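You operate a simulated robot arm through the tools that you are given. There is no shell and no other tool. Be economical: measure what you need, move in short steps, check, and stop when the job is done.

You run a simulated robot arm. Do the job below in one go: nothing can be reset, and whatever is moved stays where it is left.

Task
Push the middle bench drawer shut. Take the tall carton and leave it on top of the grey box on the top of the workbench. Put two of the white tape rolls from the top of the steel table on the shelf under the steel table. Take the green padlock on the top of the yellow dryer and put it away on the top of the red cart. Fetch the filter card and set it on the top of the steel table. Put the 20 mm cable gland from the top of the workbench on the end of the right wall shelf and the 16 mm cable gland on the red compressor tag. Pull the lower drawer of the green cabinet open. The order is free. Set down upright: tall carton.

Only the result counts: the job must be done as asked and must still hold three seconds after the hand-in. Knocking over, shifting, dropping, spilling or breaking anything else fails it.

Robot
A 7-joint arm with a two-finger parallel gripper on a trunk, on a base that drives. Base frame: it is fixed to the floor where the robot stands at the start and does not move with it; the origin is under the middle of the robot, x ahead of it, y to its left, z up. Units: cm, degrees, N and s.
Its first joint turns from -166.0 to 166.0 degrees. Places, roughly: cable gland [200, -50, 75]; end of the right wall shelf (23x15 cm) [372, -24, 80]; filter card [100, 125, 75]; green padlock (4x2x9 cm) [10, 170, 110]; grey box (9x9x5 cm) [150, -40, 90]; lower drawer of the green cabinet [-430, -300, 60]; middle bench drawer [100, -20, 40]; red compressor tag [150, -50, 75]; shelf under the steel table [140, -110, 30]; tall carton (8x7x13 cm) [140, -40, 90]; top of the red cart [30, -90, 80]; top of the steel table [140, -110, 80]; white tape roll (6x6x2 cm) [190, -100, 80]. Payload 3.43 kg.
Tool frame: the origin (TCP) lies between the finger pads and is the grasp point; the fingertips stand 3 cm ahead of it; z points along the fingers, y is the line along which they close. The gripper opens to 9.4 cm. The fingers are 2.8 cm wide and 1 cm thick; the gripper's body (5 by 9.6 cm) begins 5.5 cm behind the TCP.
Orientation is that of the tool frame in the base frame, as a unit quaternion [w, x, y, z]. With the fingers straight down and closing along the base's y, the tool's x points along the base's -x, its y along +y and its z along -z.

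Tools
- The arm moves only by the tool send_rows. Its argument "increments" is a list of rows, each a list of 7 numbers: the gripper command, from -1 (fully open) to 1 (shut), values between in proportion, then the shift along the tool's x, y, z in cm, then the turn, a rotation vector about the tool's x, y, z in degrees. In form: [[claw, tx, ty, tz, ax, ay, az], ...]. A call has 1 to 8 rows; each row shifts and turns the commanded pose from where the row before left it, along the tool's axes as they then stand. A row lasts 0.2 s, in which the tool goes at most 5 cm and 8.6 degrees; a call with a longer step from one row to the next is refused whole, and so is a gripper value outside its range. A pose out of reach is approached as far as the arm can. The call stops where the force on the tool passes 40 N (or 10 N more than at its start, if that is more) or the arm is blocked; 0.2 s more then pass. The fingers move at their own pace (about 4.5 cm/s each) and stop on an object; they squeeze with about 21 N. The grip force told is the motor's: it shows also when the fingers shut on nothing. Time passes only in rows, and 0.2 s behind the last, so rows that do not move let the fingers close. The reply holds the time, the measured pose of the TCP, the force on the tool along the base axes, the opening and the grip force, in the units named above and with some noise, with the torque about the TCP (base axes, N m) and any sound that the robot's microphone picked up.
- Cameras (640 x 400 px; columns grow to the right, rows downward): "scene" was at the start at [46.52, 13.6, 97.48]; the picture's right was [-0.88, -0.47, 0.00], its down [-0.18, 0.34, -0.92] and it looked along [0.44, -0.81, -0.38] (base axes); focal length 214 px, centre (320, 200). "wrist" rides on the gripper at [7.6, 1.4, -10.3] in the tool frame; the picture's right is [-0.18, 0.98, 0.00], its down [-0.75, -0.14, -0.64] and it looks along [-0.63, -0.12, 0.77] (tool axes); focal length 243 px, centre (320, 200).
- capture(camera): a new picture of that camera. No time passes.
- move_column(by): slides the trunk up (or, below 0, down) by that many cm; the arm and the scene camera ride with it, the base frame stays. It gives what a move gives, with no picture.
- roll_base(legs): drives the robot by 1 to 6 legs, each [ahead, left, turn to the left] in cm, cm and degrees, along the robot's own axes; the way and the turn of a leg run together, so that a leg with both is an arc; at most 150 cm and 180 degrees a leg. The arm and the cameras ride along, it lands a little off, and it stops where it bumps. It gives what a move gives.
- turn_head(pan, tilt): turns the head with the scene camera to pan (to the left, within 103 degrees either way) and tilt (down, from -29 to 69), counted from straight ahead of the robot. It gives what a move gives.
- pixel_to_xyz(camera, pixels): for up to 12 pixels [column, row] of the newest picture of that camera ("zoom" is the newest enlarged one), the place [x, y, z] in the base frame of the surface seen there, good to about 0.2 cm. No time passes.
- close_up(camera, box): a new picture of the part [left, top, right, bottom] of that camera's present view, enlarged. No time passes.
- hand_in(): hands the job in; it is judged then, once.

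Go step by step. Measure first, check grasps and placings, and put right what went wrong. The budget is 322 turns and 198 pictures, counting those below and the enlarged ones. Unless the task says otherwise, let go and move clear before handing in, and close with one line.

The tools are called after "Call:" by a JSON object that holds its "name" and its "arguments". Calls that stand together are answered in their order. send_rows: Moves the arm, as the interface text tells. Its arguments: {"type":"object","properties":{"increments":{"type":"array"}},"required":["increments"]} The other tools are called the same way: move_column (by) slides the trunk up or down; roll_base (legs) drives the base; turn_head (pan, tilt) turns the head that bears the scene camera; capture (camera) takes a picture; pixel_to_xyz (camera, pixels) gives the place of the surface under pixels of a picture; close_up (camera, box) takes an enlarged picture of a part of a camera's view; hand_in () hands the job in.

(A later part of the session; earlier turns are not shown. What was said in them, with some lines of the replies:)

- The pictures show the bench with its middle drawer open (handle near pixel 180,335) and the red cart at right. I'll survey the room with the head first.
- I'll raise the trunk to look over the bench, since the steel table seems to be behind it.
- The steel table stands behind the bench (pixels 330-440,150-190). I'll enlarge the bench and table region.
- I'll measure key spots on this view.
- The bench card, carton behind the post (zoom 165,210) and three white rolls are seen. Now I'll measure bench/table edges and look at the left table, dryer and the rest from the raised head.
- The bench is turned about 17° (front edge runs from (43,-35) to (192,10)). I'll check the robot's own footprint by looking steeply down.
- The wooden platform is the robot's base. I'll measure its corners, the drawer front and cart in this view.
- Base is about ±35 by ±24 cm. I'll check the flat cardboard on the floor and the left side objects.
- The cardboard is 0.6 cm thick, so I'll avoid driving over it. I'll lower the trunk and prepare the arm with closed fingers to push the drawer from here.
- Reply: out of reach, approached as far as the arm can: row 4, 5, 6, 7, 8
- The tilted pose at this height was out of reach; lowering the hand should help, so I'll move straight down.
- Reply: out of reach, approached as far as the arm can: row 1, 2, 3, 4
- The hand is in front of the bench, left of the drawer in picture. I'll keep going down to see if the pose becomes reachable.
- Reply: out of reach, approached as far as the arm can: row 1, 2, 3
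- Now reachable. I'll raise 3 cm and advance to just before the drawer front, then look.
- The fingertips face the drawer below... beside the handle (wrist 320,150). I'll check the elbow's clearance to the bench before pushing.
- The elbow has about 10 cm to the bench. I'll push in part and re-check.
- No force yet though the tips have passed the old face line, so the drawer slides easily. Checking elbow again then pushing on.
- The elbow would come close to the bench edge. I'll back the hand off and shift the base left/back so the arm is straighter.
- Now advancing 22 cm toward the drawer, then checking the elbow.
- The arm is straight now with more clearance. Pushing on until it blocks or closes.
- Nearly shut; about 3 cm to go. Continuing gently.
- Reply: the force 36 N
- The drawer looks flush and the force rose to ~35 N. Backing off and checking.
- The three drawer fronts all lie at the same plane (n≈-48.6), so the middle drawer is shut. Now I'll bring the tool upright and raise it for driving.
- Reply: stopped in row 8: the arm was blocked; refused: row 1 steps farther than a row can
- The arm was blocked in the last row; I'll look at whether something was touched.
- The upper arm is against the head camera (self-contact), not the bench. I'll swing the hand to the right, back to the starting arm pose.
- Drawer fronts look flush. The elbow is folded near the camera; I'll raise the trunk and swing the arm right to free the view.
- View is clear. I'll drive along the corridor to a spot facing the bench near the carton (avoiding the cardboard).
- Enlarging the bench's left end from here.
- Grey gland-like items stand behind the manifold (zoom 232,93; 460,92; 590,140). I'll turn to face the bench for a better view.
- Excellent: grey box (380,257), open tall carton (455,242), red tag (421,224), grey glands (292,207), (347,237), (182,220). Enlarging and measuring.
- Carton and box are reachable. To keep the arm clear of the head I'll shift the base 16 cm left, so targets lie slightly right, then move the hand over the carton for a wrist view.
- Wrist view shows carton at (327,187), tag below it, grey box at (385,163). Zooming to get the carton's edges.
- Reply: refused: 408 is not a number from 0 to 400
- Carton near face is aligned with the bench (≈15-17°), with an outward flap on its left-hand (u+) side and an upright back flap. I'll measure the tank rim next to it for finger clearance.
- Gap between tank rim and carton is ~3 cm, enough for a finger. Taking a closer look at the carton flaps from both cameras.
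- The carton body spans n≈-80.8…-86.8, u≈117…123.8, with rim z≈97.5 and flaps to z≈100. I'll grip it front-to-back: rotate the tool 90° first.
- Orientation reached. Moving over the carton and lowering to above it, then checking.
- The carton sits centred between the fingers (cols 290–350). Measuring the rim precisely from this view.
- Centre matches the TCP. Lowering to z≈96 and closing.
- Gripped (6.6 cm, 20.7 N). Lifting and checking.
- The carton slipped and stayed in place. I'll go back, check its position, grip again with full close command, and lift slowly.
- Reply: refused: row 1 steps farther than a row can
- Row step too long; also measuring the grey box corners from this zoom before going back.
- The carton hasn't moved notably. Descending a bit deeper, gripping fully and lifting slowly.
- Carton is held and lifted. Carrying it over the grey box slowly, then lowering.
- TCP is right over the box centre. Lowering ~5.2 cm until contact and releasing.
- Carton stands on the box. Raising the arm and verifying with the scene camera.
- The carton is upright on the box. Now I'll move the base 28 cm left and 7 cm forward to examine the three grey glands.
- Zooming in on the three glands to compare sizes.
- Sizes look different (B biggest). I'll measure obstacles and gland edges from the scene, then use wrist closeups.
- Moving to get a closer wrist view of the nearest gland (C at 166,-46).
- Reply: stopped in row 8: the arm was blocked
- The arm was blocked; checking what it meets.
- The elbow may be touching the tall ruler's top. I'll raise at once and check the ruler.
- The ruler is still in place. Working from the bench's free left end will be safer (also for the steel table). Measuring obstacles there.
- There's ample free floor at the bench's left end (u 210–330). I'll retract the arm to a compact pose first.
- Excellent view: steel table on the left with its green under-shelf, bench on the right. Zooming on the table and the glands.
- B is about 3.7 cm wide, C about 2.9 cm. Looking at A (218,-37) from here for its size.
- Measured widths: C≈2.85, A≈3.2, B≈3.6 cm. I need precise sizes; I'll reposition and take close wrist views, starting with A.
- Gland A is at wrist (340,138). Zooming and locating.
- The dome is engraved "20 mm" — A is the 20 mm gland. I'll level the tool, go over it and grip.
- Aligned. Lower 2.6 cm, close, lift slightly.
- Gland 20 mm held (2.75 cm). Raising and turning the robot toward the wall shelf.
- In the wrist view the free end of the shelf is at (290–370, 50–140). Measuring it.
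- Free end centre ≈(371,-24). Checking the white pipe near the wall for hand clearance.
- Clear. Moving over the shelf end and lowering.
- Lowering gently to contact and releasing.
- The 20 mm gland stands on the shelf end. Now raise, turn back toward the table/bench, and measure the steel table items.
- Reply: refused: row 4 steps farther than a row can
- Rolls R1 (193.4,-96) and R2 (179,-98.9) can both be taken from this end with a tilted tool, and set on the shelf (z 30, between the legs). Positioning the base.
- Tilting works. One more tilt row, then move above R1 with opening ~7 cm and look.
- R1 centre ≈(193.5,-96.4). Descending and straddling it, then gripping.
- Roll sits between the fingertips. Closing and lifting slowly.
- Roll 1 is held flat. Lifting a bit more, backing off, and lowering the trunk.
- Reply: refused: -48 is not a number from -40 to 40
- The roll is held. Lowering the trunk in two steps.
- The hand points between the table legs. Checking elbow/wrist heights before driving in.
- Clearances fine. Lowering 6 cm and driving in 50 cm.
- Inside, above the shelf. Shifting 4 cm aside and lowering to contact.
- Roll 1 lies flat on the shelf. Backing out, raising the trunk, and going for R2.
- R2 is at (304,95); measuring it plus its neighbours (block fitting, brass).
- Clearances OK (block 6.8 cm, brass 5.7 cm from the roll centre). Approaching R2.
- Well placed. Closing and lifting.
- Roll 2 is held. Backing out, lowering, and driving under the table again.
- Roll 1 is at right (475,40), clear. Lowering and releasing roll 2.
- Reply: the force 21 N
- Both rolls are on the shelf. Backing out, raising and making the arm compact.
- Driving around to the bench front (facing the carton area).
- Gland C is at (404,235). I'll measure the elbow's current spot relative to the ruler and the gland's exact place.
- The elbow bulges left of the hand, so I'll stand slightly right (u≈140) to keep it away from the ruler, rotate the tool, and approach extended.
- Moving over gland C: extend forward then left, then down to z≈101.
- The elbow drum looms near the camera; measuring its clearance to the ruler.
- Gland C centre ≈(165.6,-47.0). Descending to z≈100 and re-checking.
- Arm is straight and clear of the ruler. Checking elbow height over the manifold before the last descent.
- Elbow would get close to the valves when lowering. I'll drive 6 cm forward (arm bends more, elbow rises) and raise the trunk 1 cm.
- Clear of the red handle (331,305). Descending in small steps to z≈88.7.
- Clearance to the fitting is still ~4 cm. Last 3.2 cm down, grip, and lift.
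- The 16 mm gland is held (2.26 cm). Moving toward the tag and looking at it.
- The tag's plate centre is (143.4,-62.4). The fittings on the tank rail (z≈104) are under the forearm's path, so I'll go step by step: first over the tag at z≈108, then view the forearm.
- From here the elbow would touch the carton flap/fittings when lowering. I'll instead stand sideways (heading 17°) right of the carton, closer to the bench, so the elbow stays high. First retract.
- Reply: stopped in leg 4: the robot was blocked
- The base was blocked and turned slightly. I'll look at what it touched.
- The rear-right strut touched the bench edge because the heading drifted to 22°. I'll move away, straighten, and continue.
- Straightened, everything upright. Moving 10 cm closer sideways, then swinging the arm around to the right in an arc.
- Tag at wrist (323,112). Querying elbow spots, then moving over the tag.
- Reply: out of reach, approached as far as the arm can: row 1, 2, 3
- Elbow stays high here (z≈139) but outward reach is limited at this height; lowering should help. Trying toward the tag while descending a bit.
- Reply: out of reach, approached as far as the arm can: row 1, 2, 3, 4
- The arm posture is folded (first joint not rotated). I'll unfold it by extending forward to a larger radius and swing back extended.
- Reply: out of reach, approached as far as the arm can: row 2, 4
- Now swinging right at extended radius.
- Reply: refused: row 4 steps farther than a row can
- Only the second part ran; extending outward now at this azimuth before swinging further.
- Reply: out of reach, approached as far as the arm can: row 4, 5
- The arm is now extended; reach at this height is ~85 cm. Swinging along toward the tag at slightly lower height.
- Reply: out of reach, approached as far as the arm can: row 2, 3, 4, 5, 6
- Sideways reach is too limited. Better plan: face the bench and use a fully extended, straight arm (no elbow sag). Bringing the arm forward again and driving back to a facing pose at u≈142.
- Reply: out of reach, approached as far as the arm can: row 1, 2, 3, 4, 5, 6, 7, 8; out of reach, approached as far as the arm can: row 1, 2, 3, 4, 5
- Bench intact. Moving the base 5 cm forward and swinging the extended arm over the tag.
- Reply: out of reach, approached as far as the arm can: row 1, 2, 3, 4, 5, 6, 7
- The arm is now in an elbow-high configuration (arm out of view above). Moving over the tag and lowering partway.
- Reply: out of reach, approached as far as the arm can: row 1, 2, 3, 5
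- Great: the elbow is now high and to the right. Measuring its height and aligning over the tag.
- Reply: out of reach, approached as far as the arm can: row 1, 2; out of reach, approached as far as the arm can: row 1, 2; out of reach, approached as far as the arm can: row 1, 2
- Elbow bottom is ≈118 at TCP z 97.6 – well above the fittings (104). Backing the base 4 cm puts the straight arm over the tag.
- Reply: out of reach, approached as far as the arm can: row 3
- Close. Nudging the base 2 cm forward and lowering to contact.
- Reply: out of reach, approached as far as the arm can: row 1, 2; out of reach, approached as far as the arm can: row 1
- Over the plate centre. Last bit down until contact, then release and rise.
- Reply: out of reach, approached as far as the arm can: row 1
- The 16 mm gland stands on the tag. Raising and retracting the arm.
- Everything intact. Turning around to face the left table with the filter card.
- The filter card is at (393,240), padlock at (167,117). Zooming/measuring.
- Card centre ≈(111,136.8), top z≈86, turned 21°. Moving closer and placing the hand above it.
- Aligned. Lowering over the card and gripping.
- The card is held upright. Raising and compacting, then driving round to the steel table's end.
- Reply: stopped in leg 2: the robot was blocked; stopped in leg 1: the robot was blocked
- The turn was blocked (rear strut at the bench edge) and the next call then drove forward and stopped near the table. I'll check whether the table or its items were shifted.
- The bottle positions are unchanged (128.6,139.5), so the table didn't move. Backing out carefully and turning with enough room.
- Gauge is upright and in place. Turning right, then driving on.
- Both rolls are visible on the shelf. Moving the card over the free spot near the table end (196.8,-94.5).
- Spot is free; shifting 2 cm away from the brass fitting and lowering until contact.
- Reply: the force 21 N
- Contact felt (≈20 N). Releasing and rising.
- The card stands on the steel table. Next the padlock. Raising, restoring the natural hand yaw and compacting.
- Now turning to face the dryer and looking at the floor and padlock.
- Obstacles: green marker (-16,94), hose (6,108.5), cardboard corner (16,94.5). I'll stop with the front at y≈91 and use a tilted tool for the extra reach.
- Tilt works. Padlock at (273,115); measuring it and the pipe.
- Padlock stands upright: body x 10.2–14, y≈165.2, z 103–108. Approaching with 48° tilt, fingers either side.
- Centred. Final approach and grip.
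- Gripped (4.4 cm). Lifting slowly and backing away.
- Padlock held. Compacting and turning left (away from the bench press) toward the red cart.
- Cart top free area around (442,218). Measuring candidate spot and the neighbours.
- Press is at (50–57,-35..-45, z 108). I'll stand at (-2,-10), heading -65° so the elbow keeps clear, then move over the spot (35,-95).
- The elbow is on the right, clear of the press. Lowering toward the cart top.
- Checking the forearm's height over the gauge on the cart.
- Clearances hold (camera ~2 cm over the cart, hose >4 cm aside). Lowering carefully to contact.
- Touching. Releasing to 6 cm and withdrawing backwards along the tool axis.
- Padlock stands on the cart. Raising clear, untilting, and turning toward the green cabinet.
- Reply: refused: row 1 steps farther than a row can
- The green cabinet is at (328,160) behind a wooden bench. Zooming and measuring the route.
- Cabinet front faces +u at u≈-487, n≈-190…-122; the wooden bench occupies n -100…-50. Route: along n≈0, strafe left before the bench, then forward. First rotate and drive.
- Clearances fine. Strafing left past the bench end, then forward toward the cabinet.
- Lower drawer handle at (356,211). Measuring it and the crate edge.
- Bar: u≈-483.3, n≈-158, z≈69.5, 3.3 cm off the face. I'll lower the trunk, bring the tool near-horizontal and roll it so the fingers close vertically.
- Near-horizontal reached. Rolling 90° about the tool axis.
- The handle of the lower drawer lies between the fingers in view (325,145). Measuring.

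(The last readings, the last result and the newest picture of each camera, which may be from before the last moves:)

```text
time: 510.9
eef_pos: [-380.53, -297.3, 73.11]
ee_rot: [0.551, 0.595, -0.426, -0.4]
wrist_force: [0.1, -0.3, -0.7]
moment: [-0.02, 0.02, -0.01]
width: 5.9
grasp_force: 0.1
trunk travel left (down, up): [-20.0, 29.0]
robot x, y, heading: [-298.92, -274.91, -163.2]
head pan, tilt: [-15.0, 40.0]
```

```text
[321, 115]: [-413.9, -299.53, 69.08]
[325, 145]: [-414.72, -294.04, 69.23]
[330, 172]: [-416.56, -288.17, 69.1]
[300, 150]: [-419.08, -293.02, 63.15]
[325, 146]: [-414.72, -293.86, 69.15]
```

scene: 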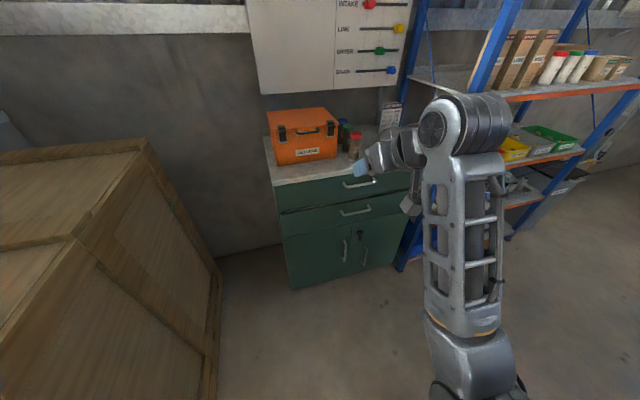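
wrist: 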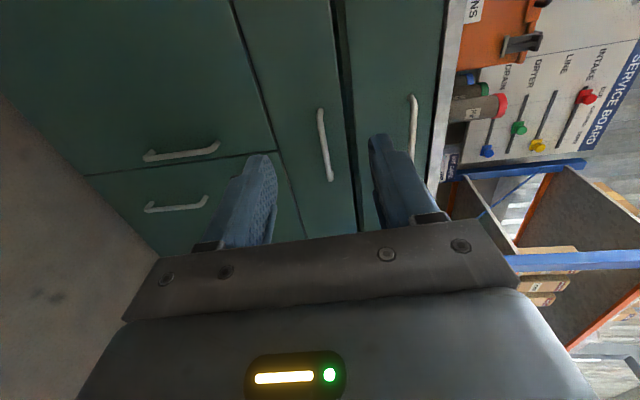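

Driving 25 cm forward, shifting laterally, then final approach.

Call:
{"name": "send_rows", "arguments": {"increments": [[-0.25, -4.7, -0.6, 0, 0, 0, 0], [-0.25, -4.7, -0.6, 0, 0, 0, 0], [-0.25, -4.7, -0.5, 0, 0, 0, 0]]}}

Call:
{"name": "roll_base", "arguments": {"legs": [[24, 0, 0]]}}

Call:
{"name": "capture", "arguments": {"camera": "wrist"}}

```text
time: 511.8
eef_pos: [-384.92, -283.8, 71.38]
ee_rot: [0.55, 0.596, -0.426, -0.4]
wrist_force: [-0.5, 0.5, -0.2]
moment: [0.01, 0.0, -0.01]
width: 5.88
grasp_force: 0.1
trunk travel left (down, up): [-20.0, 29.0]
robot x, y, heading: [-298.92, -274.92, -163.2]
head pan, tilt: [-15.0, 40.0]
```

```text
time: 513.5
eef_pos: [-407.79, -291.04, 71.38]
ee_rot: [0.551, 0.596, -0.425, -0.4]
wrist_force: [-0.5, -0.5, -0.1]
moment: [0.01, -0.03, 0.01]
width: 5.88
grasp_force: 0.0
trunk travel left (down, up): [-20.0, 29.0]
robot x, y, heading: [-321.55, -281.87, -163.1]
head pan, tilt: [-15.0, 40.0]
```

```text
19 pictures are left
```

wrist: 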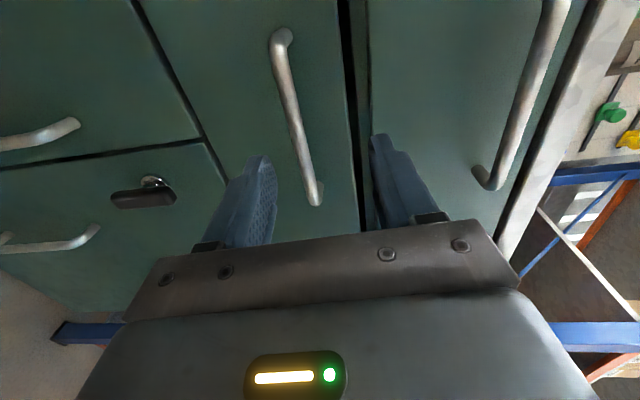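

Bar just below centre; adjusting height and advancing 6.8 cm.

Call:
{"name": "send_rows", "arguments": {"increments": [[-0.25, 0.4, -1.6, 0, 0, 0, 0], [-0.25, 0, 0, 2.5, 0, 0, 0], [-0.25, 0, 0, 2.5, 0, 0, 0], [-0.25, 0, 0, 1.8, 0, 0, 0]]}}

Call:
{"name": "capture", "arguments": {"camera": "wrist"}}

```text
time: 514.5
eef_pos: [-413.97, -293.63, 69.35]
ee_rot: [0.551, 0.596, -0.426, -0.399]
wrist_force: [-0.4, 0.5, 0.0]
moment: [0.0, 0.03, -0.03]
width: 5.86
grasp_force: 0.1
trunk travel left (down, up): [-20.0, 29.0]
robot x, y, heading: [-322.05, -281.71, -163.4]
head pan, tilt: [-15.0, 40.0]
```

```text
18 pictures are left
```

wrist: 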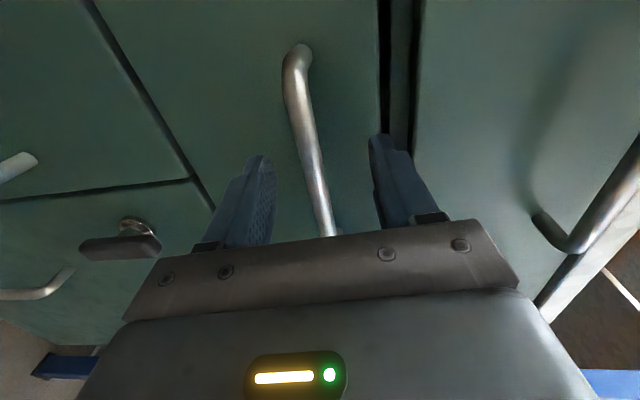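

The bar runs between the fingers. Closing.

Call:
{"name": "send_rows", "arguments": {"increments": [[1, 0, 0, 0, 0, 0, 0], [1, 0, 0, 0, 0, 0, 0], [1, 0, 0, 0, 0, 0, 0], [1, 0, 0, 0, 0, 0, 0]]}}

```text
time: 515.5
eef_pos: [-413.94, -293.46, 68.93]
ee_rot: [0.55, 0.598, -0.427, -0.397]
wrist_force: [1.0, 1.6, -16.2]
moment: [-0.57, -0.46, -0.28]
width: 1.15
grasp_force: 37.9
trunk travel left (down, up): [-20.0, 29.0]
robot x, y, heading: [-321.97, -281.73, -163.2]
head pan, tilt: [-15.0, 40.0]
```

Gripped the bar. Relieving the vertical load and pulling straight out with the arm.

Call:
{"name": "send_rows", "arguments": {"increments": [[1, 0, -0.4, 0, 0, 0, 0], [1, 0, -0.07, -1, 0, 0, 0], [1, 0, -0.14, -2, 0, 0, 0], [1, 0, -0.14, -2, 0, 0, 0], [1, 0, -0.14, -2, 0, 0, 0]]}}

```text
time: 516.7
eef_pos: [-407.23, -291.36, 69.05]
ee_rot: [0.552, 0.596, -0.425, -0.399]
wrist_force: [1.0, -8.4, -0.4]
moment: [-0.75, -0.36, -1.19]
width: 1.16
grasp_force: 45.0
trunk travel left (down, up): [-20.0, 29.0]
robot x, y, heading: [-321.87, -282.0, -163.2]
head pan, tilt: [-15.0, 40.0]
```

Drawer is moving. Continuing the pull with a slight lateral correction.

Call:
{"name": "send_rows", "arguments": {"increments": [[1, 0.3, -0.15, -2.2, 0, 0, 0], [1, 0.08, -0.16, -2.3, 0, 0, 0], [1, 0.08, -0.16, -2.3, 0, 0, 0], [1, 0.08, -0.16, -2.3, 0, 0, 0], [1, 0.08, -0.16, -2.3, 0, 0, 0], [1, 0.08, -0.16, -2.3, 0, 0, 0], [1, 0.08, -0.16, -2.3, 0, 0, 0]]}}

Call:
{"name": "capture", "arguments": {"camera": "scene"}}

```text
time: 518.3
eef_pos: [-391.8, -286.4, 68.87]
ee_rot: [0.549, 0.594, -0.429, -0.402]
wrist_force: [-11.8, 37.6, 2.2]
moment: [-1.01, -0.3, -0.89]
width: 1.16
grasp_force: 45.4
trunk travel left (down, up): [-20.0, 29.0]
robot x, y, heading: [-321.61, -281.74, -163.1]
head pan, tilt: [-15.0, 40.0]
```

```text
17 pictures are left
```

scene: 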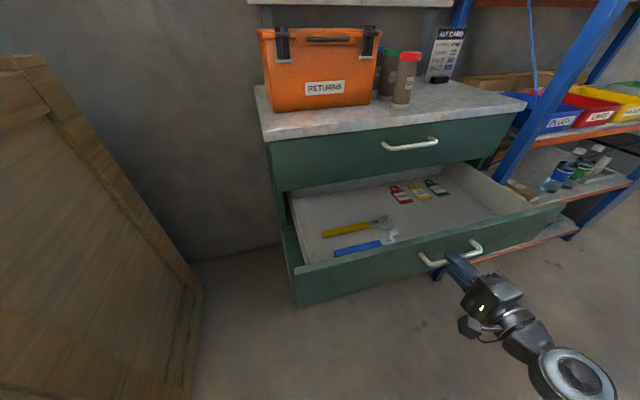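

The drawer is open ~23 cm. Relieving the lateral load, releasing and backing away.

Call:
{"name": "send_rows", "arguments": {"increments": [[1, -0.3, 0, 0, 0, 0, 0], [0.5, 0, 0, 0, 0, 0, 0], [-0.25, 0, 0, 0, 0, 0, 0], [-0.25, 0, 0, 0, 0, 0, 0], [-0.25, 0, 0, -2, 0, 0, 0], [-0.25, 0, 0, -3, 0, 0, 0], [-0.25, 0, 0, -4, 0, 0, 0]]}}

Call:
{"name": "roll_base", "arguments": {"legs": [[-12, 0, 0]]}}

Call:
{"name": "capture", "arguments": {"camera": "scene"}}

```text
time: 519.9
eef_pos: [-383.43, -283.65, 69.67]
ee_rot: [0.551, 0.596, -0.426, -0.399]
wrist_force: [-0.2, 0.8, -0.2]
moment: [0.0, -0.01, 0.02]
width: 5.86
grasp_force: 0.2
trunk travel left (down, up): [-20.0, 29.0]
robot x, y, heading: [-321.89, -281.6, -163.3]
head pan, tilt: [-15.0, 40.0]
```

```text
time: 521.2
eef_pos: [-371.83, -280.33, 69.64]
ee_rot: [0.551, 0.596, -0.426, -0.399]
wrist_force: [0.4, 0.6, -0.1]
moment: [-0.03, 0.02, 0.0]
width: 5.89
grasp_force: 0.1
trunk travel left (down, up): [-20.0, 29.0]
robot x, y, heading: [-310.23, -278.72, -162.8]
head pan, tilt: [-15.0, 40.0]
```

```text
16 pictures are left
```

scene: 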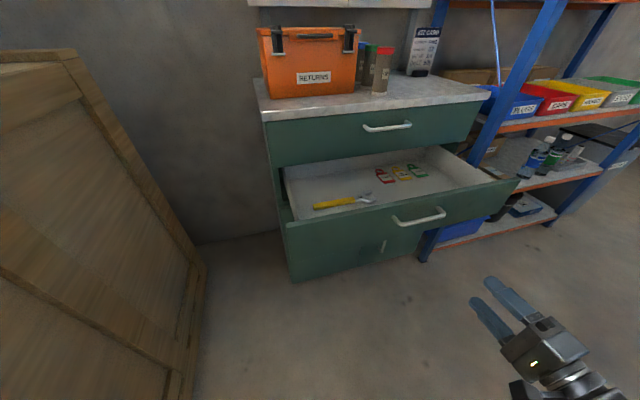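

The lower drawer stands open and the hand is clear of it. In the later views the carton, both glands, both rolls, the card and the padlock were all where I left them, so I'm handing in.

Call:
{"name": "hand_in", "arguments": {}}

```text
The job is handed in.
```

I finished every item in the task and handed the job in; no verdict came back, so this rests on the last pictures I took of each item. The base brushed the bench edge twice and stopped once close to the small green table. I saw nothing shifted or knocked over afterwards.
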